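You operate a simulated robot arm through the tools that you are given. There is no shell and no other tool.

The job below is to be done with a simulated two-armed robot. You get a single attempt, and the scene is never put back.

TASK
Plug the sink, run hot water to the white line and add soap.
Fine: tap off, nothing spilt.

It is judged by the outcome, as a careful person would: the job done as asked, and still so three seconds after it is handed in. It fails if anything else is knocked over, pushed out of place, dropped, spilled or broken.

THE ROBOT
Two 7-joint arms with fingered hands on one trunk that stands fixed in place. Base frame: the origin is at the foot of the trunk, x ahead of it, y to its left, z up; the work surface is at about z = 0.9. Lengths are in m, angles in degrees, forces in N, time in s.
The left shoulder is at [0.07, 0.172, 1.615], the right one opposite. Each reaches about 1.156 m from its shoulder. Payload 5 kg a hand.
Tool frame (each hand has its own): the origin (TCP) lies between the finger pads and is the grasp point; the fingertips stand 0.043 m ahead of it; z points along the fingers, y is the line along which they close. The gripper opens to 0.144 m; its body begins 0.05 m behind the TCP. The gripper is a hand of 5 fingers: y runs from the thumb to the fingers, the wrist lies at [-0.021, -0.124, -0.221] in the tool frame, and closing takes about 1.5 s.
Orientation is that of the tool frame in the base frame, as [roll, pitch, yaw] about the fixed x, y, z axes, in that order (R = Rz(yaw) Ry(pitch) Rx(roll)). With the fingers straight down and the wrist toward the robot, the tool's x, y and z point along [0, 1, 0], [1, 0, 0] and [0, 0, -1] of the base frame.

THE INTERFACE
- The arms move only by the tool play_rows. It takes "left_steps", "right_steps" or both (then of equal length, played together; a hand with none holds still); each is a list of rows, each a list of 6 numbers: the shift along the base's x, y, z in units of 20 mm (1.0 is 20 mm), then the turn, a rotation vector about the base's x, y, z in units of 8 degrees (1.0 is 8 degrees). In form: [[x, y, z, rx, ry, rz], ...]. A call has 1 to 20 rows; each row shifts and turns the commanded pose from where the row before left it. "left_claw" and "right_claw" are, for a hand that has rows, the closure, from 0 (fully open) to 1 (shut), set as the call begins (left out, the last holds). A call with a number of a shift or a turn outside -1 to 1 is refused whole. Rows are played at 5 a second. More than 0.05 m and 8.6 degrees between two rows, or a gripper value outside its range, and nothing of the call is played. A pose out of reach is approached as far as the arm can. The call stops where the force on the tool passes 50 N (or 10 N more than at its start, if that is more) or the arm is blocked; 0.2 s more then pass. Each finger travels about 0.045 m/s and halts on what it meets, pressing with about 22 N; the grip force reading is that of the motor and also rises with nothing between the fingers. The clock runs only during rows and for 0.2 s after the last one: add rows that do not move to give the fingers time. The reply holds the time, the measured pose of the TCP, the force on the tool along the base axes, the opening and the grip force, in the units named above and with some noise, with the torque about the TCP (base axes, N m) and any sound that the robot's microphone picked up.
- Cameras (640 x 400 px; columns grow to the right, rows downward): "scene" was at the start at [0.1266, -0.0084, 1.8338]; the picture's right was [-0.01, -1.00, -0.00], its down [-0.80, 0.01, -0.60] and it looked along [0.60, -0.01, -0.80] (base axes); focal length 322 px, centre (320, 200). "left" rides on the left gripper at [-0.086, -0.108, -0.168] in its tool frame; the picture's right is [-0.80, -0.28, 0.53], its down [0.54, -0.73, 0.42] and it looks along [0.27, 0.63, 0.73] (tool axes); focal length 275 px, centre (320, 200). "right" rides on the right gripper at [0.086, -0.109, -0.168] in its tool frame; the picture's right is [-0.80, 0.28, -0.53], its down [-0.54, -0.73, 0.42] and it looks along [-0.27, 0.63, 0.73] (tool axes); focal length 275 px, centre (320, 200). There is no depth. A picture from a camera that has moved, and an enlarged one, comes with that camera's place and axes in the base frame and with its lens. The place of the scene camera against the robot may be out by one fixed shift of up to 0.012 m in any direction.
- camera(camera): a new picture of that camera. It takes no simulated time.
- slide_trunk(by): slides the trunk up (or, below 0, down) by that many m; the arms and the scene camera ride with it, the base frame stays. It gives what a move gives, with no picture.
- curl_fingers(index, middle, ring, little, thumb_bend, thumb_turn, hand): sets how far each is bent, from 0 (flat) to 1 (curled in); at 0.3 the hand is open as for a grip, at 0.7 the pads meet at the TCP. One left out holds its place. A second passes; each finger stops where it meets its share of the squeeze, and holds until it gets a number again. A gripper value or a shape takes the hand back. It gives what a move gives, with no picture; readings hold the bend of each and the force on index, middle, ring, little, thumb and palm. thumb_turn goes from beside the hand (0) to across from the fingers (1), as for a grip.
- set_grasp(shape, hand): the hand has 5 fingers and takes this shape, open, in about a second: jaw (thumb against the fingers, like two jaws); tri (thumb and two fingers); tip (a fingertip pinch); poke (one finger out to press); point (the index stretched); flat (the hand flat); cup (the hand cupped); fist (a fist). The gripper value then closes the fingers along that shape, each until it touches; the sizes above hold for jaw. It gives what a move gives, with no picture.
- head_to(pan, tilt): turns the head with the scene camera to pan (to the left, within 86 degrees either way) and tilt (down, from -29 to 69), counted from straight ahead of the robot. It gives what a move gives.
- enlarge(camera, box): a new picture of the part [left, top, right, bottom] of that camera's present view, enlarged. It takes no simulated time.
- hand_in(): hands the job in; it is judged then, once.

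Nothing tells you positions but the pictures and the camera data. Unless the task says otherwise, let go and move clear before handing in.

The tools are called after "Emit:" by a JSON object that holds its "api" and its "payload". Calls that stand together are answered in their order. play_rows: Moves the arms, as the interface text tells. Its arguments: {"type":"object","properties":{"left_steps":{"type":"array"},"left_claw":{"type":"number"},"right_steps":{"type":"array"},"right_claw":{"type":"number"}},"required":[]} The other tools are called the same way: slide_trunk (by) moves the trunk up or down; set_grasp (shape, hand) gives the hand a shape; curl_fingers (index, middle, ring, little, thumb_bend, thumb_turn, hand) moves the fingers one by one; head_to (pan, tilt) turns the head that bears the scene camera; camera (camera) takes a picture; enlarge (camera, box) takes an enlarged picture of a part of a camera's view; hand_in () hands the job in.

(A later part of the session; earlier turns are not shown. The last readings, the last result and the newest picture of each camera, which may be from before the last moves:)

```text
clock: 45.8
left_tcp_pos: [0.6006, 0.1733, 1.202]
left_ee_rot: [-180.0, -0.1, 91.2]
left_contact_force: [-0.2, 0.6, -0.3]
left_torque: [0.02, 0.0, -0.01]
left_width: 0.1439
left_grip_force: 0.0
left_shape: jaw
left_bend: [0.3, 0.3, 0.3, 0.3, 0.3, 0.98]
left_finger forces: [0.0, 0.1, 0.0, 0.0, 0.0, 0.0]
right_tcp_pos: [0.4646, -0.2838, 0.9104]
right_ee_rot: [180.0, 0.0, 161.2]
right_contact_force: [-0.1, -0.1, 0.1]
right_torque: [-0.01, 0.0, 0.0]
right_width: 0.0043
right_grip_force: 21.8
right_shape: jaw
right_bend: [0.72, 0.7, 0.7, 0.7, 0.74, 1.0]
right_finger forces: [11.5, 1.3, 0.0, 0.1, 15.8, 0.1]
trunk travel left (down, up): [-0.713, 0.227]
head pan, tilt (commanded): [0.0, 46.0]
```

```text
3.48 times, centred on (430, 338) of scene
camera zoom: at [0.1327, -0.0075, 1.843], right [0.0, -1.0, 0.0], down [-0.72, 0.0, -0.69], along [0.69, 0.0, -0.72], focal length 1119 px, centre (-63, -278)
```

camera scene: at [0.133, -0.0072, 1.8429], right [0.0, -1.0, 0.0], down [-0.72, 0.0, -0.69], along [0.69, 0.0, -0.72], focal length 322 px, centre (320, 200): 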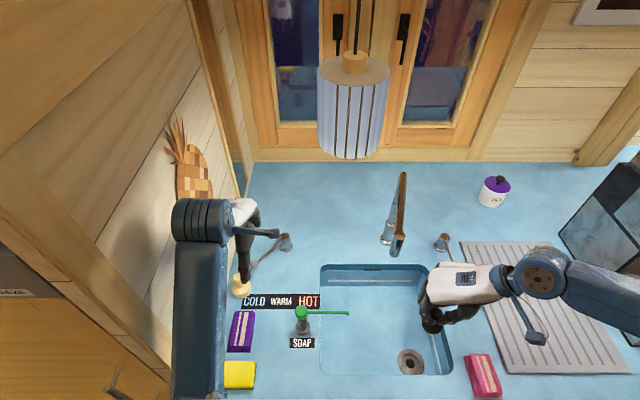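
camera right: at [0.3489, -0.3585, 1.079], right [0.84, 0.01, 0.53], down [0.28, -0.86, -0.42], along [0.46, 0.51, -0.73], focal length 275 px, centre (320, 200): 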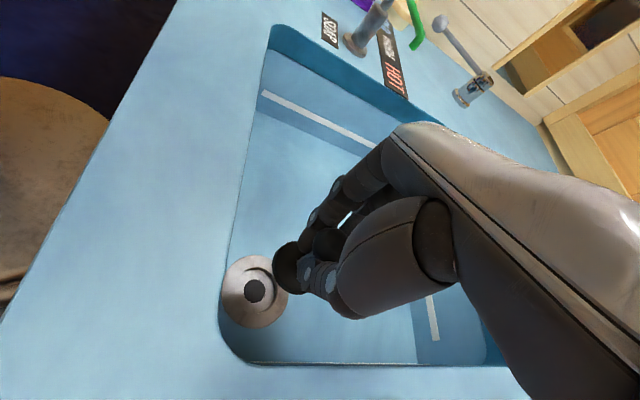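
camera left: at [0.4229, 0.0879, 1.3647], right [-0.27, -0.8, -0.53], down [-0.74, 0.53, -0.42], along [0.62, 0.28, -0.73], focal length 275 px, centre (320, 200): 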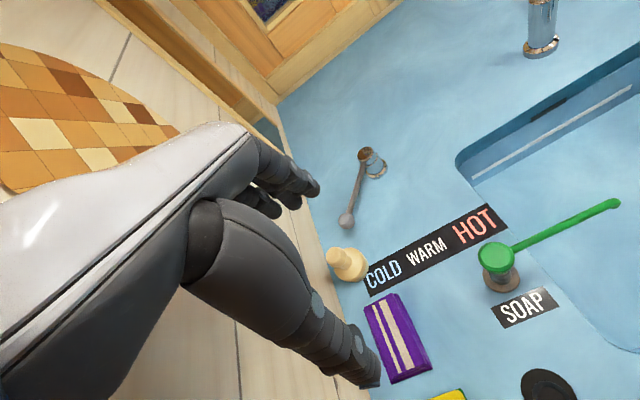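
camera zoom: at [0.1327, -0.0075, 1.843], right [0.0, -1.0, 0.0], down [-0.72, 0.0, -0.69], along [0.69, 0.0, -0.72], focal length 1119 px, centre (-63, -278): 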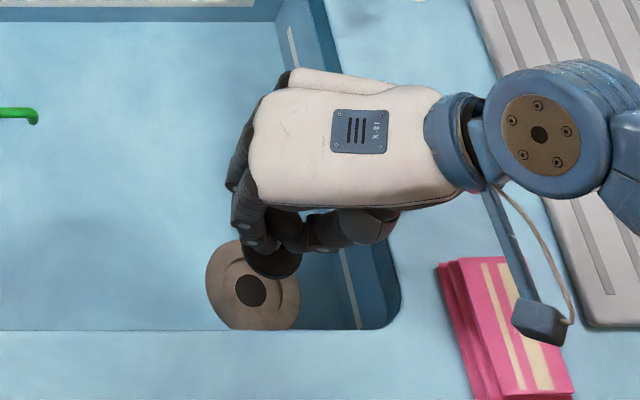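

The plug and drain agree to within a few millimetres, and the recess has about 3 mm of clearance. I'll lower further and check again just above the drain.

Emit:
{"api": "play_rows", "payload": {"right_steps": [[0.1, 0, -0.5, 0, 0, 0], [0, 0, -0.6, 0, 0, 0], [0, 0, -0.6, 0, 0, 0], [0, 0, -0.6, 0, 0, 0], [0, 0, -0.6, 0, 0, 0], [0, 0, -0.5, 0, 0, 0], [0, 0, 0, 0, 0, 0]]}}

Emit:
{"api": "enlarge", "payload": {"camera": "right", "box": [220, 200, 360, 320]}}

Emit:
{"api": "enlarge", "payload": {"camera": "scene", "box": [360, 280, 500, 395]}}

```text
clock: 47.4
left_tcp_pos: [0.6032, 0.1748, 1.202]
left_ee_rot: [-180.0, 0.0, 91.0]
left_contact_force: [0.2, 0.1, 0.3]
left_torque: [0.02, -0.02, 0.01]
left_width: 0.1439
left_grip_force: 0.0
left_shape: jaw
left_bend: [0.3, 0.3, 0.3, 0.3, 0.3, 0.98]
left_finger forces: [0.0, 0.0, 0.0, 0.0, 0.0, 0.0]
right_tcp_pos: [0.467, -0.2834, 0.8417]
right_ee_rot: [180.0, 0.0, 161.2]
right_contact_force: [0.3, -0.6, -0.3]
right_torque: [0.0, 0.03, -0.03]
right_width: 0.0039
right_grip_force: 21.7
right_shape: jaw
right_bend: [0.72, 0.7, 0.7, 0.7, 0.74, 1.0]
right_finger forces: [11.5, 1.3, 0.0, 0.0, 15.8, 0.0]
trunk travel left (down, up): [-0.713, 0.227]
head pan, tilt (commanded): [0.0, 46.0]
```

```text
3.33 times, centred on (290, 260) of right
camera zoom: at [0.3514, -0.3583, 1.011], right [0.85, 0.01, 0.53], down [0.28, -0.86, -0.42], along [0.46, 0.51, -0.73], focal length 918 px, centre (420, 0)
```

zoom: 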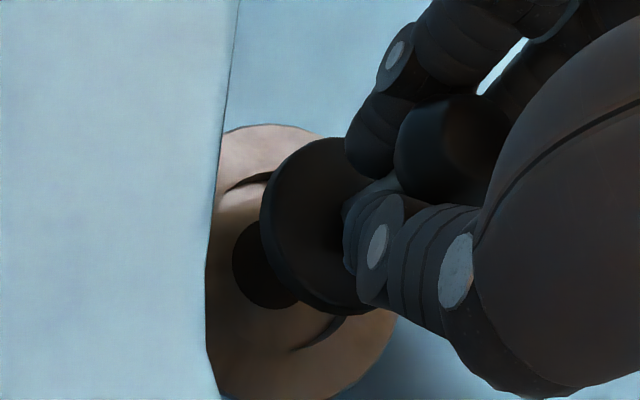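

```text
3.48 times, centred on (430, 338) of scene
camera zoom: at [0.1327, -0.0075, 1.843], right [0.0, -1.0, 0.0], down [-0.72, 0.0, -0.69], along [0.69, 0.0, -0.72], focal length 1119 px, centre (-63, -278)
```

zoom: 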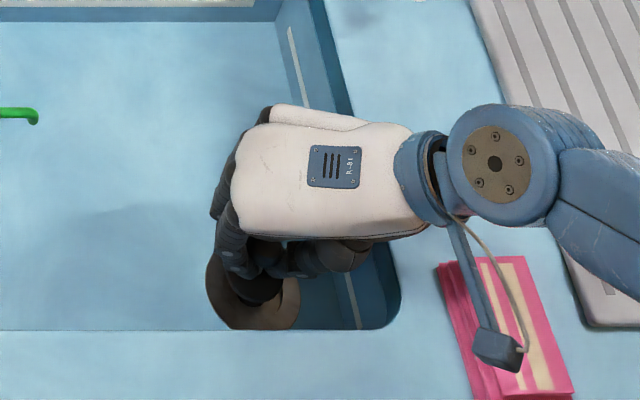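

Emit:
{"api": "play_rows", "payload": {"right_steps": [[-0.1, 0, -0.3, 0, 0, 0], [0, 0, -0.3, 0, 0, 0], [0, 0, -0.3, 0, 0, 0], [0, 0, -0.2, 0, 0, 0], [0, 0, 0, 0, 0, 0]]}}

Emit:
{"api": "enlarge", "payload": {"camera": "right", "box": [220, 200, 360, 320]}}

Emit:
{"api": "enlarge", "payload": {"camera": "scene", "box": [380, 320, 460, 395]}}

```text
clock: 48.6
left_tcp_pos: [0.6006, 0.175, 1.2035]
left_ee_rot: [180.0, 0.0, 91.1]
left_contact_force: [-0.4, 0.3, -0.2]
left_torque: [-0.03, 0.0, 0.01]
left_width: 0.144
left_grip_force: 0.1
left_shape: jaw
left_bend: [0.3, 0.3, 0.3, 0.3, 0.3, 0.98]
left_finger forces: [0.0, 0.0, 0.1, 0.0, 0.1, 0.0]
right_tcp_pos: [0.4654, -0.2831, 0.8221]
right_ee_rot: [180.0, 0.0, 161.2]
right_contact_force: [0.0, -0.4, -0.5]
right_torque: [-0.02, 0.02, 0.02]
right_width: 0.0041
right_grip_force: 21.6
right_shape: jaw
right_bend: [0.72, 0.7, 0.7, 0.7, 0.74, 1.0]
right_finger forces: [11.5, 1.3, 0.1, 0.0, 15.8, 0.0]
trunk travel left (down, up): [-0.713, 0.227]
head pan, tilt (commanded): [0.0, 46.0]
```

```text
3.33 times, centred on (290, 260) of right
camera zoom: at [0.3495, -0.3579, 0.99], right [0.85, 0.01, 0.53], down [0.28, -0.86, -0.42], along [0.46, 0.51, -0.73], focal length 918 px, centre (420, 0)
```

zoom: 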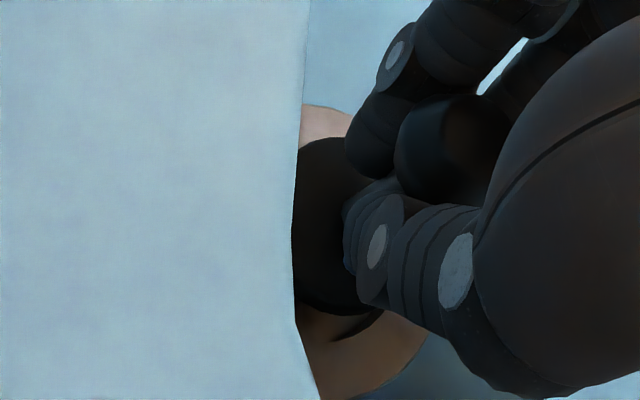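

```text
5.33 times, centred on (420, 358) of scene
camera zoom: at [0.1327, -0.0076, 1.843], right [0.0, -1.0, 0.0], down [-0.72, 0.0, -0.69], along [0.69, 0.0, -0.72], focal length 1716 px, centre (-213, -640)
```

zoom: 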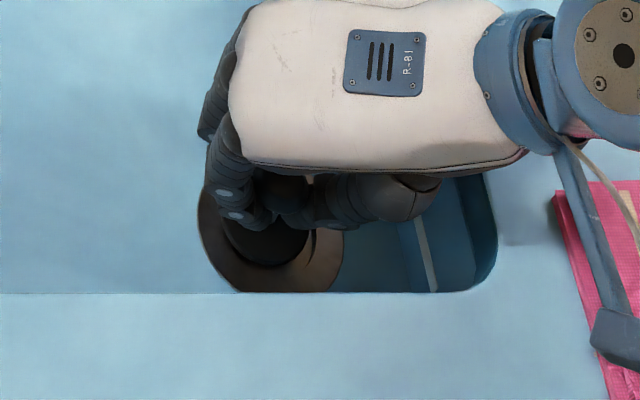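

Emit:
{"api": "enlarge", "payload": {"camera": "scene", "box": [395, 345, 435, 378]}}

Emit:
{"api": "enlarge", "payload": {"camera": "right", "box": [260, 220, 330, 330]}}

```text
12.12 times, centred on (415, 362) of scene
camera zoom: at [0.1327, -0.0076, 1.843], right [0.0, -1.0, 0.0], down [-0.72, 0.0, -0.69], along [0.69, 0.0, -0.72], focal length 3899 px, centre (-832, -1758)
```

zoom: 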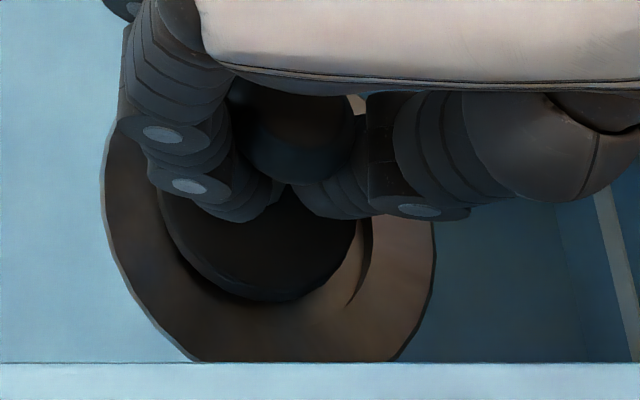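

```text
3.64 times, centred on (295, 275) of right
camera zoom: at [0.3495, -0.3579, 0.99], right [0.85, 0.01, 0.53], down [0.28, -0.86, -0.42], along [0.46, 0.51, -0.73], focal length 1001 px, centre (411, -73)
```

zoom: 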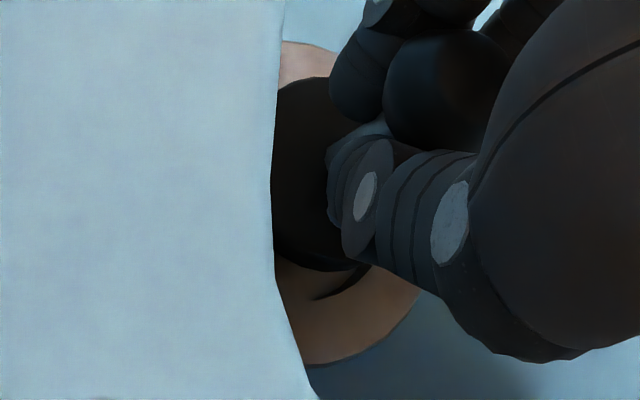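

From above, the plug sits about 6 mm too far left of the recess centre. I'll shift it right and check again.

Emit:
{"api": "play_rows", "payload": {"right_steps": [[0, -0.3, 0, 0, 0, 0], [0, 0, 0, 0, 0, 0]]}}

Emit:
{"api": "enlarge", "payload": {"camera": "scene", "box": [395, 345, 435, 378]}}

```text
clock: 49.2
left_tcp_pos: [0.6014, 0.1738, 1.2022]
left_ee_rot: [180.0, -0.1, 91.1]
left_contact_force: [-1.0, -1.1, 0.3]
left_torque: [0.0, 0.04, 0.0]
left_width: 0.144
left_grip_force: 0.0
left_shape: jaw
left_bend: [0.3, 0.3, 0.3, 0.3, 0.3, 0.98]
left_finger forces: [0.0, 0.0, 0.0, 0.0, 0.1, 0.0]
right_tcp_pos: [0.4657, -0.2892, 0.8212]
right_ee_rot: [180.0, 0.1, 161.2]
right_contact_force: [-0.8, 0.3, -0.5]
right_torque: [-0.01, 0.03, -0.01]
right_width: 0.0042
right_grip_force: 21.4
right_shape: jaw
right_bend: [0.72, 0.7, 0.7, 0.7, 0.74, 1.0]
right_finger forces: [11.5, 1.3, 0.1, 0.0, 15.9, 0.0]
trunk travel left (down, up): [-0.713, 0.227]
head pan, tilt (commanded): [0.0, 46.0]
```

```text
12.12 times, centred on (415, 362) of scene
camera zoom: at [0.1327, -0.0076, 1.843], right [0.0, -1.0, 0.0], down [-0.72, 0.0, -0.69], along [0.69, 0.0, -0.72], focal length 3899 px, centre (-832, -1758)
```

zoom: 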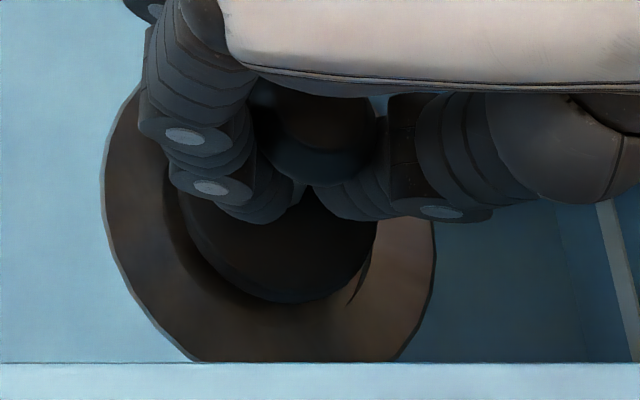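

Now the plug looks centred over the recess. I'll lower it slowly until contact.

Emit:
{"api": "play_rows", "payload": {"right_steps": [[0.05, -0.05, -0.15, 0, 0, 0], [0, 0, -0.15, 0, 0, 0], [0, 0, -0.15, 0, 0, 0], [0, 0, -0.15, 0, 0, 0], [0, 0, 0, 0, 0, 0]]}}

Emit:
{"api": "enlarge", "payload": {"camera": "scene", "box": [395, 345, 435, 378]}}

```text
clock: 50.4
left_tcp_pos: [0.5992, 0.1741, 1.204]
left_ee_rot: [179.9, 0.0, 91.0]
left_contact_force: [0.0, 0.2, -0.7]
left_torque: [0.01, 0.0, 0.01]
left_width: 0.1439
left_grip_force: 0.0
left_shape: jaw
left_bend: [0.3, 0.3, 0.3, 0.3, 0.3, 0.98]
left_finger forces: [0.1, 0.1, 0.0, 0.0, 0.0, 0.1]
right_tcp_pos: [0.4638, -0.2906, 0.8091]
right_ee_rot: [179.9, 0.1, 161.1]
right_contact_force: [-16.8, -6.4, 22.7]
right_torque: [-0.01, 0.3, 0.07]
right_width: 0.0052
right_grip_force: 22.4
right_shape: jaw
right_bend: [0.72, 0.7, 0.7, 0.7, 0.75, 1.0]
right_finger forces: [15.7, 0.1, 0.0, 0.0, 22.8, 0.1]
trunk travel left (down, up): [-0.713, 0.227]
head pan, tilt (commanded): [0.0, 46.0]
```

```text
12.12 times, centred on (415, 362) of scene
camera zoom: at [0.1285, -0.007, 1.8434], right [0.0, -1.0, 0.0], down [-0.72, 0.0, -0.7], along [0.7, 0.0, -0.72], focal length 3899 px, centre (-832, -1758)
```

zoom: 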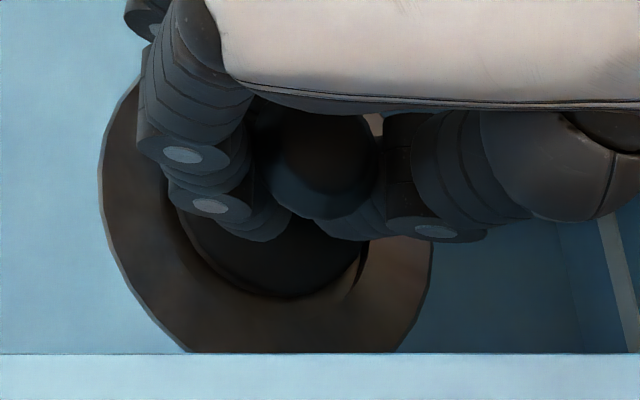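

Contact: 23 N upward with some sideways load, so the disc is likely touching an edge. I'll ease up, recentre by a millimetre, and lower again.

Emit:
{"api": "play_rows", "payload": {"right_steps": [[0, 0, 0.15, 0, 0, 0], [-0.05, 0.05, 0.1, 0, 0, 0], [0, 0, 0, 0, 0, 0]]}}

Emit:
{"api": "enlarge", "payload": {"camera": "scene", "box": [395, 345, 435, 378]}}

Emit:
{"api": "enlarge", "payload": {"camera": "right", "box": [260, 220, 360, 330]}}

```text
clock: 51.2
left_tcp_pos: [0.6008, 0.1748, 1.2026]
left_ee_rot: [-179.9, 0.0, 91.0]
left_contact_force: [0.8, 1.1, 0.4]
left_torque: [-0.03, -0.01, 0.03]
left_width: 0.1439
left_grip_force: 0.0
left_shape: jaw
left_bend: [0.3, 0.3, 0.3, 0.3, 0.3, 0.98]
left_finger forces: [0.0, 0.1, 0.1, 0.0, 0.1, 0.0]
right_tcp_pos: [0.4673, -0.2882, 0.8127]
right_ee_rot: [180.0, 0.1, 161.2]
right_contact_force: [-0.1, 0.5, -0.4]
right_torque: [-0.04, -0.03, 0.01]
right_width: 0.0046
right_grip_force: 21.4
right_shape: jaw
right_bend: [0.72, 0.7, 0.7, 0.7, 0.75, 1.0]
right_finger forces: [13.9, 0.0, 0.0, 0.0, 18.2, 0.0]
trunk travel left (down, up): [-0.713, 0.227]
head pan, tilt (commanded): [0.0, 46.0]
```

```text
12.12 times, centred on (415, 362) of scene
camera zoom: at [0.1335, -0.007, 1.8427], right [0.0, -1.0, 0.0], down [-0.72, 0.0, -0.69], along [0.69, 0.0, -0.72], focal length 3899 px, centre (-832, -1758)
```

zoom: 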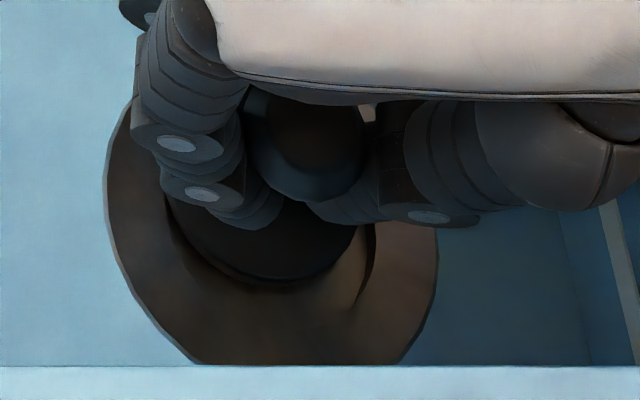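

```text
3.64 times, centred on (310, 275) of right
camera zoom: at [0.3509, -0.3627, 0.9812], right [0.84, 0.01, 0.54], down [0.28, -0.86, -0.42], along [0.46, 0.51, -0.73], focal length 1001 px, centre (356, -73)
```

zoom: 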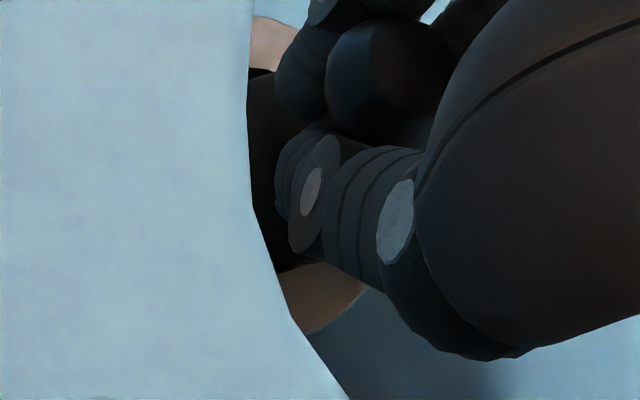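

The press tilted the plug slightly in the pinch, with the disc swung forward. I'll raise a little, shift the disc back over the recess, and look again.

Emit:
{"api": "play_rows", "payload": {"right_steps": [[0, 0, 0.2, 0, 0, 0], [-0.3, -0.2, 0, 0, 0, 0], [0, 0, 0, 0, 0, 0]]}}

Emit:
{"api": "enlarge", "payload": {"camera": "scene", "box": [395, 345, 435, 378]}}

```text
clock: 52.0
left_tcp_pos: [0.6023, 0.175, 1.2022]
left_ee_rot: [180.0, 0.0, 91.1]
left_contact_force: [0.3, -0.3, 0.0]
left_torque: [0.04, 0.0, 0.01]
left_width: 0.1438
left_grip_force: 0.0
left_shape: jaw
left_bend: [0.3, 0.3, 0.3, 0.3, 0.3, 0.98]
left_finger forces: [0.1, 0.0, 0.0, 0.0, 0.0, 0.0]
right_tcp_pos: [0.4589, -0.2941, 0.8174]
right_ee_rot: [180.0, 0.0, 161.1]
right_contact_force: [0.9, -0.7, -0.2]
right_torque: [0.01, -0.01, -0.02]
right_width: 0.0044
right_grip_force: 22.1
right_shape: jaw
right_bend: [0.72, 0.7, 0.7, 0.7, 0.75, 1.0]
right_finger forces: [13.9, 0.0, 0.0, 0.0, 18.2, 0.0]
trunk travel left (down, up): [-0.713, 0.227]
head pan, tilt (commanded): [0.0, 46.0]
```

```text
12.12 times, centred on (415, 362) of scene
camera zoom: at [0.1326, -0.0075, 1.843], right [0.0, -1.0, 0.0], down [-0.72, 0.0, -0.69], along [0.69, 0.0, -0.72], focal length 3899 px, centre (-832, -1758)
```

zoom: 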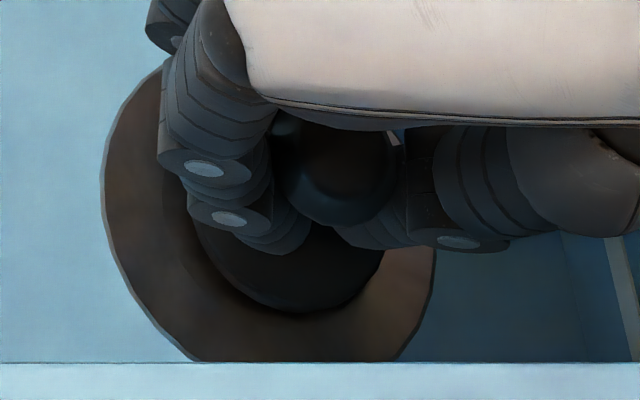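

The disc is near centre but the plug leans about 7 degrees. I'll tilt the hand the opposite way to level it and compensate the position.

Emit:
{"api": "play_rows", "payload": {"right_steps": [[0.2, 0.06, 0.15, 0, 0.4, 0], [0.2, 0.06, 0, 0, 0.4, 0], [0, 0, 0, 0, 0, 0]]}}

Emit:
{"api": "enlarge", "payload": {"camera": "scene", "box": [395, 345, 435, 378]}}

Emit:
{"api": "enlarge", "payload": {"camera": "right", "box": [240, 200, 360, 330]}}

```text
clock: 52.8
left_tcp_pos: [0.6007, 0.1744, 1.2023]
left_ee_rot: [-180.0, -0.1, 91.1]
left_contact_force: [-0.2, 0.6, -0.1]
left_torque: [-0.03, 0.0, 0.04]
left_width: 0.1438
left_grip_force: 0.1
left_shape: jaw
left_bend: [0.3, 0.3, 0.3, 0.3, 0.3, 0.98]
left_finger forces: [0.0, 0.0, 0.0, 0.0, 0.0, 0.1]
right_tcp_pos: [0.4663, -0.2914, 0.821]
right_ee_rot: [-177.9, -6.1, 161.1]
right_contact_force: [0.0, 0.3, -0.6]
right_torque: [0.0, -0.05, -0.02]
right_width: 0.0047
right_grip_force: 22.2
right_shape: jaw
right_bend: [0.72, 0.7, 0.7, 0.7, 0.75, 1.0]
right_finger forces: [13.9, 0.0, 0.0, 0.1, 18.3, 0.0]
trunk travel left (down, up): [-0.713, 0.227]
head pan, tilt (commanded): [0.0, 46.0]
```

```text
12.12 times, centred on (415, 362) of scene
camera zoom: at [0.1322, -0.0076, 1.843], right [0.0, -1.0, 0.0], down [-0.72, 0.0, -0.69], along [0.69, 0.0, -0.72], focal length 3899 px, centre (-832, -1758)
```

zoom: 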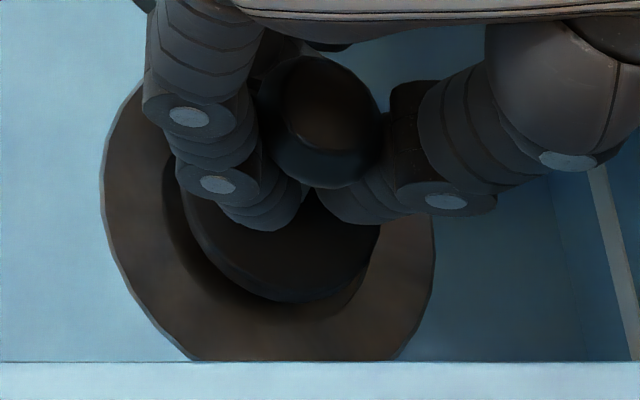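

```text
3.08 times, centred on (300, 265) of right
camera zoom: at [0.3705, -0.3654, 1.0009], right [0.9, 0.01, 0.44], down [0.23, -0.86, -0.45], along [0.37, 0.51, -0.78], focal length 847 px, centre (382, 0)
```

zoom: 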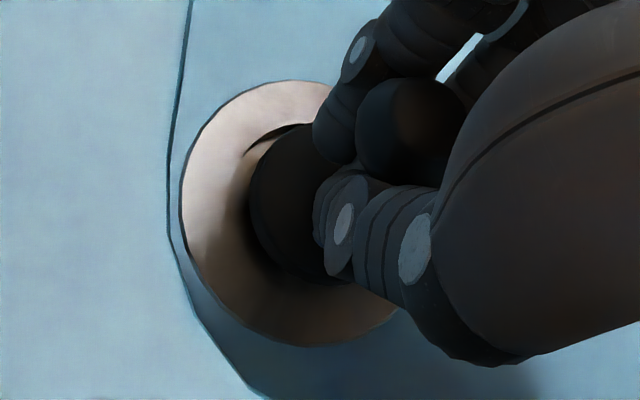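

The plug is now upright and centred to within about 1–2 mm. I'll lower it in very small steps.

Emit:
{"api": "play_rows", "payload": {"right_steps": [[-0.04, 0, -0.1, 0, 0, 0], [0, 0, -0.1, 0, 0, 0], [0, 0, -0.1, 0, 0, 0], [0, 0, 0, 0, 0, 0]]}}

Emit:
{"api": "enlarge", "payload": {"camera": "scene", "box": [395, 345, 435, 378]}}

Emit:
{"api": "enlarge", "payload": {"camera": "right", "box": [240, 200, 360, 330]}}

```text
clock: 53.8
left_tcp_pos: [0.602, 0.1744, 1.2013]
left_ee_rot: [-180.0, -0.1, 91.0]
left_contact_force: [0.3, -0.2, 0.2]
left_torque: [0.03, -0.03, 0.01]
left_width: 0.1439
left_grip_force: 0.0
left_shape: jaw
left_bend: [0.3, 0.3, 0.3, 0.3, 0.3, 0.98]
left_finger forces: [0.0, 0.1, 0.0, 0.0, 0.1, 0.0]
right_tcp_pos: [0.466, -0.2917, 0.8139]
right_ee_rot: [-177.9, -5.9, 161.1]
right_contact_force: [0.4, 0.0, -0.8]
right_torque: [-0.01, 0.0, 0.02]
right_width: 0.0048
right_grip_force: 22.1
right_shape: jaw
right_bend: [0.72, 0.7, 0.7, 0.7, 0.75, 1.0]
right_finger forces: [13.9, 0.0, 0.0, 0.0, 18.2, 0.0]
trunk travel left (down, up): [-0.713, 0.227]
head pan, tilt (commanded): [0.0, 46.0]
```

```text
12.12 times, centred on (415, 362) of scene
camera zoom: at [0.133, -0.0075, 1.8429], right [0.0, -1.0, 0.0], down [-0.72, 0.0, -0.69], along [0.69, 0.0, -0.72], focal length 3899 px, centre (-832, -1758)
```

zoom: 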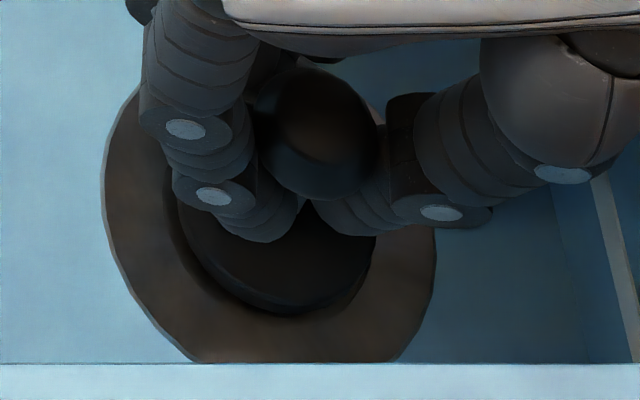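

```text
3.08 times, centred on (300, 265) of right
camera zoom: at [0.37, -0.3654, 0.9948], right [0.9, 0.01, 0.44], down [0.23, -0.86, -0.45], along [0.37, 0.51, -0.78], focal length 847 px, centre (382, 0)
```

zoom: 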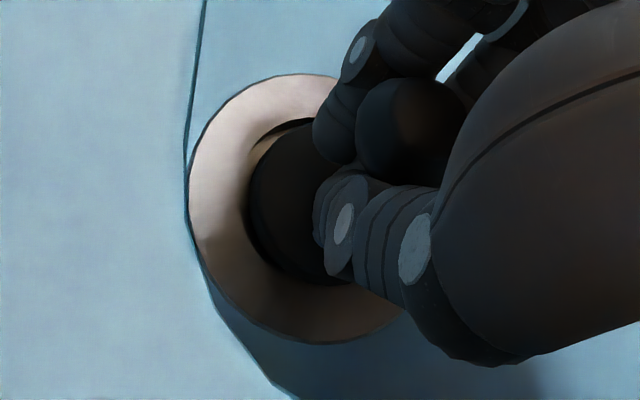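

Emit:
{"api": "play_rows", "payload": {"right_steps": [[-0.02, 0.04, -0.1, 0, 0, 0], [0, 0, -0.1, 0, 0, 0], [0, 0, 0, 0, 0, 0]]}}

Emit:
{"api": "enlarge", "payload": {"camera": "right", "box": [240, 200, 360, 330]}}

Emit:
{"api": "enlarge", "payload": {"camera": "scene", "box": [395, 345, 435, 378]}}

```text
clock: 54.6
left_tcp_pos: [0.6016, 0.1747, 1.2031]
left_ee_rot: [-180.0, -0.1, 91.0]
left_contact_force: [-0.5, -0.3, -0.1]
left_torque: [0.01, 0.0, 0.0]
left_width: 0.144
left_grip_force: 0.0
left_shape: jaw
left_bend: [0.3, 0.3, 0.3, 0.3, 0.3, 0.98]
left_finger forces: [0.0, 0.0, 0.0, 0.0, 0.0, 0.0]
right_tcp_pos: [0.4656, -0.2901, 0.8111]
right_ee_rot: [-177.8, -6.0, 161.1]
right_contact_force: [0.1, 0.0, -0.5]
right_torque: [-0.02, -0.03, 0.01]
right_width: 0.0046
right_grip_force: 21.8
right_shape: jaw
right_bend: [0.72, 0.7, 0.7, 0.7, 0.75, 1.0]
right_finger forces: [13.9, 0.1, 0.1, 0.0, 18.1, 0.0]
trunk travel left (down, up): [-0.713, 0.227]
head pan, tilt (commanded): [0.0, 46.0]
```

```text
3.08 times, centred on (300, 265) of right
camera zoom: at [0.3695, -0.3652, 0.9912], right [0.9, 0.01, 0.44], down [0.23, -0.86, -0.45], along [0.37, 0.51, -0.78], focal length 847 px, centre (382, 0)
```

zoom: 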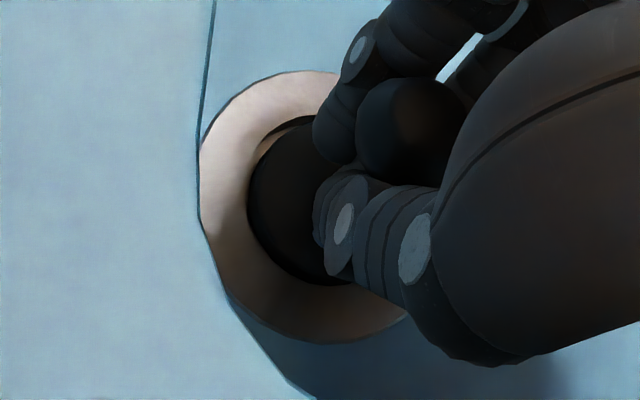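

```text
12.12 times, centred on (415, 362) of scene
camera zoom: at [0.1327, -0.0075, 1.843], right [0.0, -1.0, 0.0], down [-0.72, 0.0, -0.69], along [0.69, 0.0, -0.72], focal length 3899 px, centre (-832, -1758)
```

zoom: 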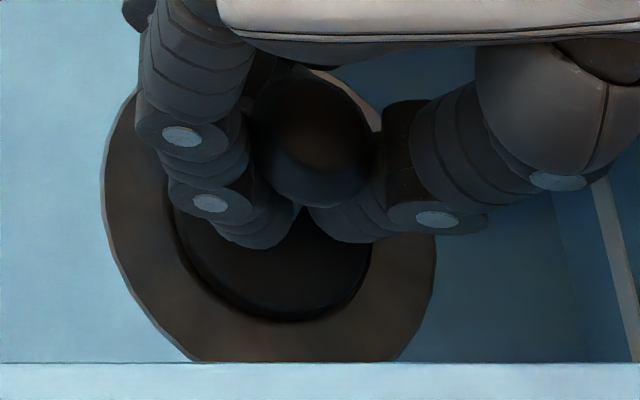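

Emit:
{"api": "play_rows", "payload": {"right_steps": [[0.04, 0, -0.1, 0, 0, 0], [0, 0, -0.1, 0, 0, 0], [0, 0, 0, 0, 0, 0]]}}

Emit:
{"api": "enlarge", "payload": {"camera": "right", "box": [240, 200, 360, 330]}}

Emit:
{"api": "enlarge", "payload": {"camera": "scene", "box": [395, 345, 435, 378]}}

```text
clock: 55.4
left_tcp_pos: [0.601, 0.1745, 1.202]
left_ee_rot: [180.0, -0.1, 91.1]
left_contact_force: [0.7, -0.2, 1.2]
left_torque: [0.04, 0.0, -0.01]
left_width: 0.1438
left_grip_force: 0.0
left_shape: jaw
left_bend: [0.3, 0.3, 0.3, 0.3, 0.3, 0.98]
left_finger forces: [0.1, 0.0, 0.0, 0.0, 0.0, 0.1]
right_tcp_pos: [0.466, -0.2903, 0.8072]
right_ee_rot: [-178.0, -6.0, 161.1]
right_contact_force: [1.1, -3.0, 9.9]
right_torque: [0.13, 0.08, -0.01]
right_width: 0.0045
right_grip_force: 22.1
right_shape: jaw
right_bend: [0.72, 0.7, 0.7, 0.7, 0.75, 1.0]
right_finger forces: [12.5, 0.0, 0.1, 0.0, 19.6, 0.0]
trunk travel left (down, up): [-0.713, 0.227]
head pan, tilt (commanded): [0.0, 46.0]
```

```text
3.08 times, centred on (300, 265) of right
camera zoom: at [0.3701, -0.3647, 0.9873], right [0.9, 0.01, 0.44], down [0.23, -0.86, -0.45], along [0.37, 0.51, -0.78], focal length 847 px, centre (382, 0)
```

zoom: 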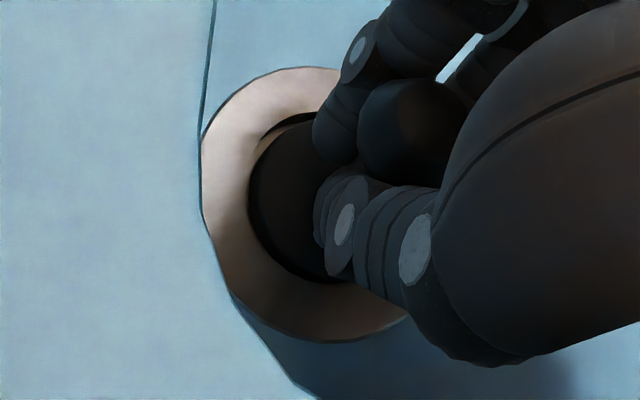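

```text
12.12 times, centred on (415, 362) of scene
camera zoom: at [0.132, -0.0074, 1.8432], right [0.0, -1.0, 0.0], down [-0.72, 0.0, -0.69], along [0.69, 0.0, -0.72], focal length 3899 px, centre (-832, -1758)
```

zoom: 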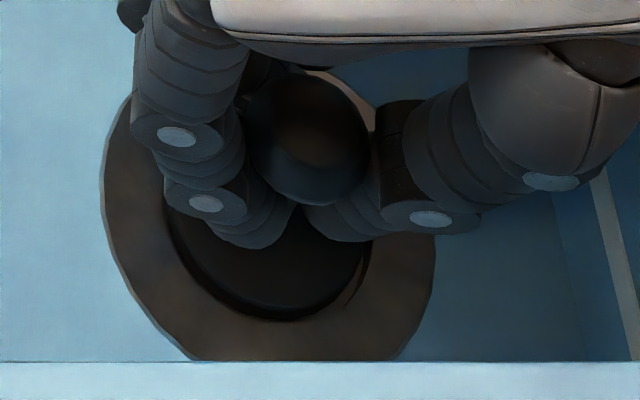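

There is now a light 10 N contact and the disc appears to be inside the recess. I'll release gently and look.

Emit:
{"api": "play_rows", "payload": {"right_steps": [[0, -0.03, 0, 0, 0, 0], [0, 0, 0, 0, 0, 0], [0, 0, 0, 0, 0, 0], [0, 0, 0, 0, 0, 0], [0, 0, 0, 0, 0, 0]], "right_claw": 0.55}}

Emit:
{"api": "enlarge", "payload": {"camera": "right", "box": [240, 200, 360, 330]}}

Emit:
{"api": "enlarge", "payload": {"camera": "scene", "box": [395, 345, 435, 378]}}

```text
clock: 56.6
left_tcp_pos: [0.6012, 0.1747, 1.2021]
left_ee_rot: [180.0, 0.1, 91.1]
left_contact_force: [0.3, -0.1, -0.5]
left_torque: [0.01, -0.01, -0.02]
left_width: 0.1441
left_grip_force: 0.0
left_shape: jaw
left_bend: [0.3, 0.3, 0.3, 0.3, 0.3, 0.98]
left_finger forces: [0.1, 0.1, 0.0, 0.1, 0.0, 0.0]
right_tcp_pos: [0.4659, -0.2898, 0.8068]
right_ee_rot: [-177.9, -6.0, 161.0]
right_contact_force: [-1.5, 4.0, -1.5]
right_torque: [-0.08, -0.05, -0.07]
right_width: 0.0635
right_grip_force: 0.0
right_shape: jaw
right_bend: [0.74, 0.47, 0.44, 0.42, 0.72, 1.0]
right_finger forces: [0.1, 0.1, 0.0, 0.2, 4.0, 0.1]
trunk travel left (down, up): [-0.713, 0.227]
head pan, tilt (commanded): [0.0, 46.0]
```

```text
3.08 times, centred on (300, 265) of right
camera zoom: at [0.3701, -0.3644, 0.9866], right [0.9, 0.01, 0.44], down [0.23, -0.86, -0.45], along [0.37, 0.51, -0.78], focal length 847 px, centre (382, 0)
```

zoom: 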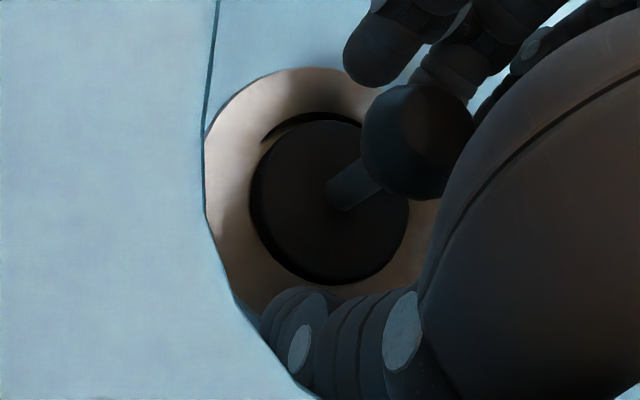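

```text
12.12 times, centred on (415, 362) of scene
camera zoom: at [0.1327, -0.0068, 1.8429], right [0.0, -1.0, 0.0], down [-0.72, 0.0, -0.69], along [0.69, 0.0, -0.72], focal length 3899 px, centre (-832, -1758)
```

zoom: 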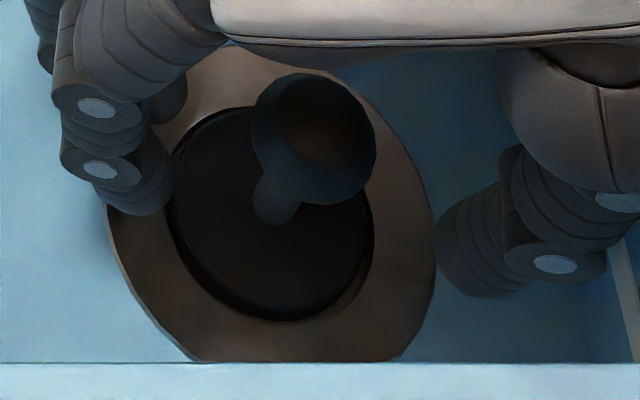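

The plug is seated flat in the recess, upright. I'll lift the hand straight up, nudging slightly off the basin wall.

Emit:
{"api": "play_rows", "payload": {"right_steps": [[0, 0.15, 0.1, 0, 0, 0], [0, 0, 0.4, 0, 0, 0], [0, 0, 0.6, 0, 0, 0], [0, 0, 0.8, 0, 0, 0], [0, 0, 1, 0, 0, 0], [0, 0, 1, 0, 0, 0], [0, 0, 1, 0, 0, 0], [0, 0, 1, 0, 0, 0], [0, 0, 1, 0, -0.4, 0], [0, 0, 1, 0, -0.4, 0], [0, 0, 1, 0, 0, 0], [0, 0, 1, 0, 0, 0], [0, 0, 1, 0, 0, 0], [0, 0, 0, 0, 0, 0]]}}

Emit:
{"api": "camera", "payload": {"camera": "scene"}}

Emit:
{"api": "camera", "payload": {"camera": "right"}}

Emit:
{"api": "enlarge", "payload": {"camera": "scene", "box": [390, 335, 440, 380]}}

```text
clock: 59.6
left_tcp_pos: [0.6023, 0.1727, 1.2019]
left_ee_rot: [180.0, -0.2, 91.1]
left_contact_force: [0.2, 0.1, -0.7]
left_torque: [0.01, 0.03, -0.03]
left_width: 0.144
left_grip_force: 0.1
left_shape: jaw
left_bend: [0.3, 0.3, 0.3, 0.3, 0.3, 0.98]
left_finger forces: [0.0, 0.0, 0.0, 0.0, 0.0, 0.0]
right_tcp_pos: [0.4655, -0.2878, 1.0263]
right_ee_rot: [179.9, 0.0, 161.3]
right_contact_force: [0.2, -0.1, -0.1]
right_torque: [0.0, 0.03, -0.01]
right_width: 0.0643
right_grip_force: 0.1
right_shape: jaw
right_bend: [0.74, 0.47, 0.44, 0.42, 0.72, 1.0]
right_finger forces: [0.0, 0.1, 0.0, 0.0, 0.0, 0.0]
trunk travel left (down, up): [-0.713, 0.227]
head pan, tilt (commanded): [0.0, 46.0]
```

```text
taken
camera scene: at [0.133, -0.0075, 1.8429], right [0.0, -1.0, 0.0], down [-0.72, 0.0, -0.69], along [0.69, 0.0, -0.72], focal length 322 px, centre (320, 200)
```

scene: 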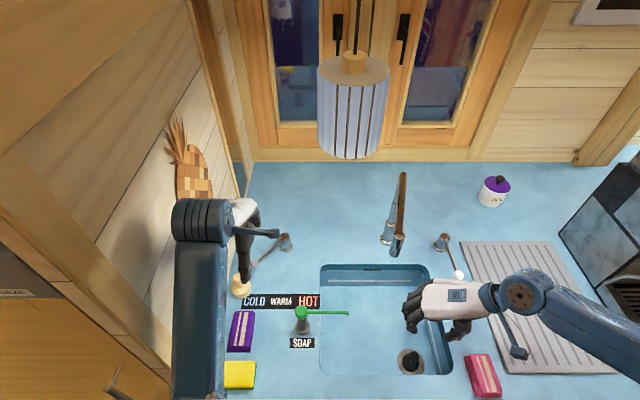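

```text
taken
camera right: at [0.3497, -0.3625, 1.1936], right [0.85, 0.01, 0.53], down [0.28, -0.86, -0.42], along [0.45, 0.51, -0.73], focal length 275 px, centre (320, 200)
```

right: 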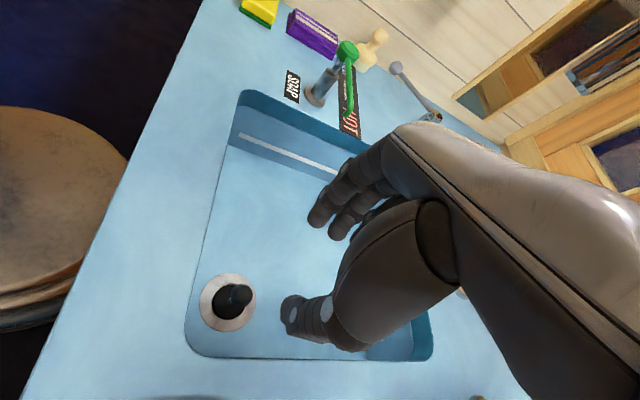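

```text
8.89 times, centred on (415, 358) of scene
camera zoom: at [0.133, -0.0075, 1.8429], right [0.0, -1.0, 0.0], down [-0.72, 0.0, -0.69], along [0.69, 0.0, -0.72], focal length 2859 px, centre (-524, -1200)
```

zoom: 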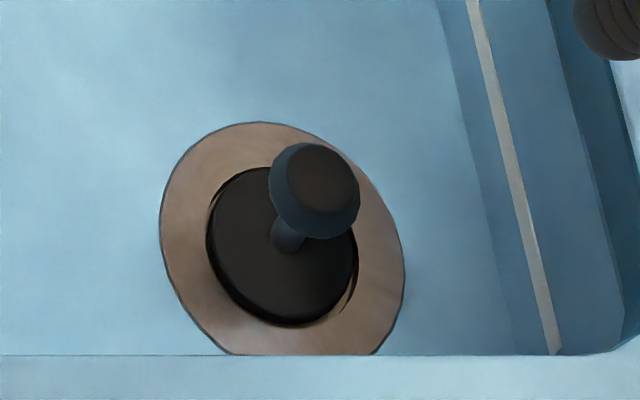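

The plug is in. Next is the temperature lever with the right hand, so I'll raise the left hand out of the way first.

Emit:
{"api": "play_rows", "payload": {"left_steps": [[0, 0, 0.6, 0, 0, 0], [0, 0, 0.8, 0, 0, 0], [0, 0, 0.8, 0, 0, 0], [0, 0, 0.8, 0, 0, 0], [0, 0, 0.8, 0, 0, 0], [0, 0, 0.8, 0, 0, 0], [0, 0, 0, 0, 0, 0]]}}

Emit:
{"api": "camera", "payload": {"camera": "scene"}}

```text
clock: 61.2
left_tcp_pos: [0.6015, 0.1764, 1.2932]
left_ee_rot: [179.9, -0.1, 91.1]
left_contact_force: [0.0, 0.2, 0.5]
left_torque: [0.0, -0.04, 0.0]
left_width: 0.1441
left_grip_force: 0.1
left_shape: jaw
left_bend: [0.3, 0.3, 0.3, 0.3, 0.3, 0.98]
left_finger forces: [0.1, 0.0, 0.1, 0.0, 0.1, 0.1]
right_tcp_pos: [0.466, -0.2864, 1.0254]
right_ee_rot: [180.0, 0.0, 161.3]
right_contact_force: [-0.5, -0.4, 0.3]
right_torque: [-0.01, -0.01, -0.03]
right_width: 0.0645
right_grip_force: 0.1
right_shape: jaw
right_bend: [0.74, 0.47, 0.44, 0.42, 0.72, 1.0]
right_finger forces: [0.1, 0.0, 0.1, 0.0, 0.0, 0.0]
trunk travel left (down, up): [-0.713, 0.227]
head pan, tilt (commanded): [0.0, 46.0]
```

```text
taken
camera scene: at [0.1325, -0.0074, 1.843], right [0.0, -1.0, 0.0], down [-0.72, 0.0, -0.69], along [0.69, 0.0, -0.72], focal length 322 px, centre (320, 200)
```

scene: 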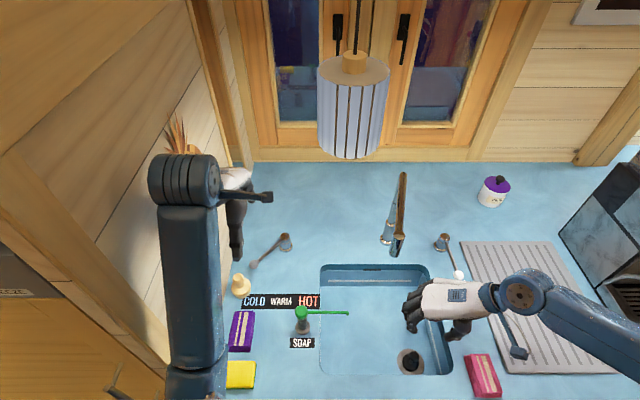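

Emit:
{"api": "play_rows", "payload": {"left_steps": [[0, -0.1, 0.7, 0, 0, 0], [0, -0.1, 0.8, 0, 0, 0], [0, -0.1, 0.8, 0, 0, 0], [0, -0.1, 0.8, 0, 0, 0], [0, 0, 0.8, 0, 0, 0], [0, 0, 0, 0, 0, 0]]}}

Emit:
{"api": "camera", "payload": {"camera": "scene"}}

```text
clock: 62.3
left_tcp_pos: [0.6049, 0.2384, 1.3465]
left_ee_rot: [-179.5, -11.4, 93.5]
left_contact_force: [3.5, -29.0, -11.0]
left_torque: [0.47, 0.93, -1.95]
left_width: 0.1439
left_grip_force: 0.0
left_shape: jaw
left_bend: [0.3, 0.3, 0.3, 0.31, 0.3, 0.98]
left_finger forces: [0.1, 0.1, 0.0, 35.6, 0.0, 1.9]
left hand out of reach, approached as far as the arm can: row 5
right_tcp_pos: [0.4667, -0.2941, 1.0231]
right_ee_rot: [179.6, -0.1, 161.2]
right_contact_force: [0.1, -1.0, -0.5]
right_torque: [0.08, -0.04, 0.0]
right_width: 0.0644
right_grip_force: 0.1
right_shape: jaw
right_bend: [0.74, 0.47, 0.44, 0.42, 0.72, 1.0]
right_finger forces: [0.0, 0.0, 0.0, 0.0, 0.0, 0.0]
trunk travel left (down, up): [-0.713, 0.227]
head pan, tilt (commanded): [0.0, 46.0]
stopped in row 5 (left hand): the force on the tool passed its limit at 83 N (the readings are from after the stop); the commanded pose is now the measured one
```

```text
taken
camera scene: at [0.134, -0.0195, 1.8426], right [0.0, -1.0, -0.01], down [-0.72, 0.01, -0.69], along [0.69, 0.0, -0.72], focal length 322 px, centre (320, 200)
```

scene: 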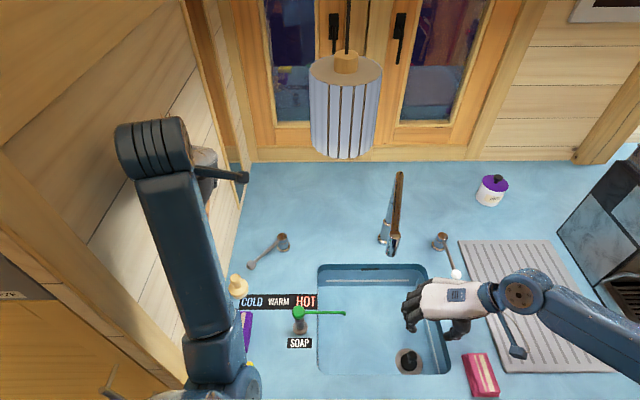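

The left arm swung toward the wall again near its reach limit. I'll use the same recovery that worked before: turn the yaw back gently while lowering.

Emit:
{"api": "play_rows", "payload": {"left_steps": [[0, 0, 0, 0, 0, -0.15], [0, 0, -0.1, 0, 0, -0.25], [0, 0, -0.1, 0, 0, -0.3], [0, 0, -0.15, 0, 0, -0.3], [0, 0, -0.15, 0, 0, -0.3]]}}

Emit:
{"api": "camera", "payload": {"camera": "scene"}}

```text
clock: 62.7
left_tcp_pos: [0.6031, 0.2416, 1.3456]
left_ee_rot: [-179.3, -11.9, 92.3]
left_contact_force: [-0.6, -53.4, -11.2]
left_torque: [2.5, 0.64, -2.56]
left_width: 0.1439
left_grip_force: 0.0
left_shape: jaw
left_bend: [0.3, 0.3, 0.3, 0.31, 0.3, 0.98]
left_finger forces: [0.1, 0.1, 0.0, 38.3, 0.0, 11.4]
right_tcp_pos: [0.4668, -0.2911, 1.0233]
right_ee_rot: [179.4, -0.2, 161.3]
right_contact_force: [-0.8, 0.3, -0.8]
right_torque: [0.03, 0.02, 0.01]
right_width: 0.0646
right_grip_force: 0.1
right_shape: jaw
right_bend: [0.74, 0.47, 0.44, 0.42, 0.72, 1.0]
right_finger forces: [0.0, 0.0, 0.1, 0.0, 0.0, 0.0]
trunk travel left (down, up): [-0.713, 0.227]
head pan, tilt (commanded): [0.0, 46.0]
stopped in row 1 (left hand): the force on the tool passed its limit at 57 N (the readings are from after the stop); the commanded pose is now the measured one
```

```text
taken
camera scene: at [0.1339, -0.0205, 1.8427], right [0.0, -1.0, -0.01], down [-0.72, 0.01, -0.69], along [0.69, 0.0, -0.72], focal length 322 px, centre (320, 200)
```

scene: 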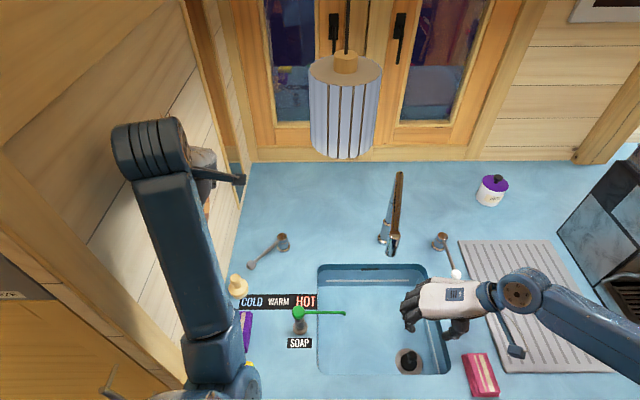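

Emit:
{"api": "play_rows", "payload": {"left_steps": [[0, 0, 0, 0, 0, -0.1], [0, 0, 0, 0, 0, -0.15], [0, 0, 0, 0, 0, -0.2], [0, 0, 0, 0, 0, -0.25], [0, 0, 0, 0, 0, -0.3]]}}

```text
clock: 63.9
left_tcp_pos: [0.5984, 0.2456, 1.3459]
left_ee_rot: [-179.0, -12.1, 84.9]
left_contact_force: [-29.4, -55.4, -15.5]
left_torque: [4.16, -2.02, -0.21]
left_width: 0.1436
left_grip_force: 0.0
left_shape: jaw
left_bend: [0.3, 0.3, 0.3, 0.31, 0.3, 0.98]
left_finger forces: [0.0, 0.0, 0.0, 14.1, 0.0, 40.0]
right_tcp_pos: [0.4639, -0.2889, 1.0255]
right_ee_rot: [179.5, 0.0, 161.4]
right_contact_force: [1.1, 0.7, -0.2]
right_torque: [-0.05, 0.03, 0.03]
right_width: 0.0647
right_grip_force: 0.0
right_shape: jaw
right_bend: [0.74, 0.47, 0.44, 0.42, 0.72, 1.0]
right_finger forces: [0.0, 0.0, 0.0, 0.0, 0.0, 0.0]
trunk travel left (down, up): [-0.713, 0.227]
head pan, tilt (commanded): [0.0, 46.0]
stopped in row 5 (left hand): the force on the tool passed its limit at 68 N (the readings are from after the stop); the commanded pose is now the measured one
```

Emit:
{"api": "play_rows", "payload": {"left_steps": [[0, -0.05, 0, 0, 0, 0], [0, -0.1, 0, 0, 0, 0], [0, -0.15, 0, 0, 0, 0], [0, -0.2, 0, 0, 0, 0], [0, -0.2, 0, 0, 0, 0]]}}

Emit:
{"api": "camera", "payload": {"camera": "scene"}}

```text
clock: 65.1
left_tcp_pos: [0.6029, 0.2443, 1.3496]
left_ee_rot: [-179.6, -12.6, 86.0]
left_contact_force: [-12.7, -18.7, -9.2]
left_torque: [0.76, -0.44, -0.18]
left_width: 0.1442
left_grip_force: 0.0
left_shape: jaw
left_bend: [0.3, 0.3, 0.3, 0.31, 0.3, 0.98]
left_finger forces: [0.0, 0.0, 0.1, 13.4, 0.0, 7.8]
right_tcp_pos: [0.4658, -0.2851, 1.0255]
right_ee_rot: [179.7, 0.1, 161.4]
right_contact_force: [0.4, 0.2, -0.6]
right_torque: [-0.05, 0.01, 0.04]
right_width: 0.0647
right_grip_force: 0.0
right_shape: jaw
right_bend: [0.74, 0.47, 0.44, 0.42, 0.72, 1.0]
right_finger forces: [0.0, 0.1, 0.0, 0.0, 0.0, 0.1]
trunk travel left (down, up): [-0.713, 0.227]
head pan, tilt (commanded): [0.0, 46.0]
```

```text
taken
camera scene: at [0.1317, -0.0103, 1.8432], right [0.0, -1.0, 0.0], down [-0.72, 0.0, -0.69], along [0.69, 0.0, -0.72], focal length 322 px, centre (320, 200)
```

scene: 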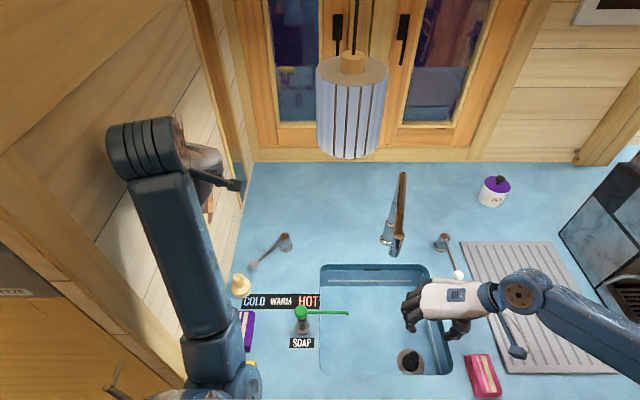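

Emit:
{"api": "play_rows", "payload": {"left_steps": [[0, -0.15, 0, 0, 0, 0], [0, -0.25, 0, 0, 0, 0], [0, -0.3, 0, 0, 0, 0], [0, -0.3, 0, 0, 0, 0], [0, -0.3, 0, 0, 0, 0], [0, -0.3, 0, 0, 0, 0]]}}

Emit:
{"api": "camera", "payload": {"camera": "scene"}}

```text
clock: 66.5
left_tcp_pos: [0.6096, 0.2189, 1.3572]
left_ee_rot: [179.4, -13.1, 86.5]
left_contact_force: [-0.5, 0.1, -0.6]
left_torque: [0.04, -0.01, 0.0]
left_width: 0.1438
left_grip_force: 0.0
left_shape: jaw
left_bend: [0.3, 0.3, 0.3, 0.3, 0.3, 0.98]
left_finger forces: [0.0, 0.1, 0.1, 0.1, 0.0, 0.0]
right_tcp_pos: [0.4666, -0.2856, 1.0268]
right_ee_rot: [179.9, 0.1, 161.4]
right_contact_force: [1.0, -0.3, 0.3]
right_torque: [0.0, -0.01, 0.0]
right_width: 0.0646
right_grip_force: 0.0
right_shape: jaw
right_bend: [0.74, 0.47, 0.44, 0.42, 0.72, 1.0]
right_finger forces: [0.0, 0.1, 0.1, 0.1, 0.0, 0.1]
trunk travel left (down, up): [-0.713, 0.227]
head pan, tilt (commanded): [0.0, 46.0]
```

```text
taken
camera scene: at [0.1326, -0.0078, 1.843], right [0.0, -1.0, 0.0], down [-0.72, 0.0, -0.69], along [0.69, 0.0, -0.72], focal length 322 px, centre (320, 200)
```

scene: 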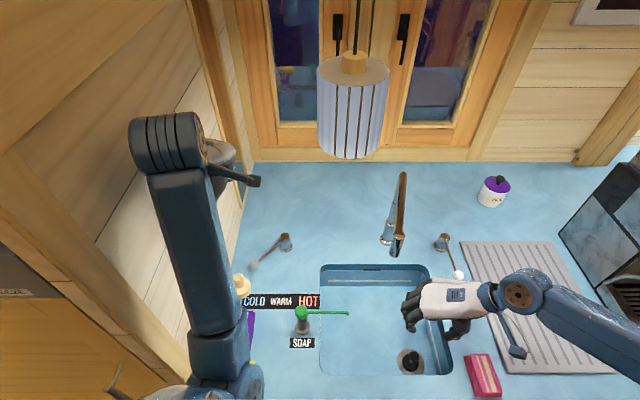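

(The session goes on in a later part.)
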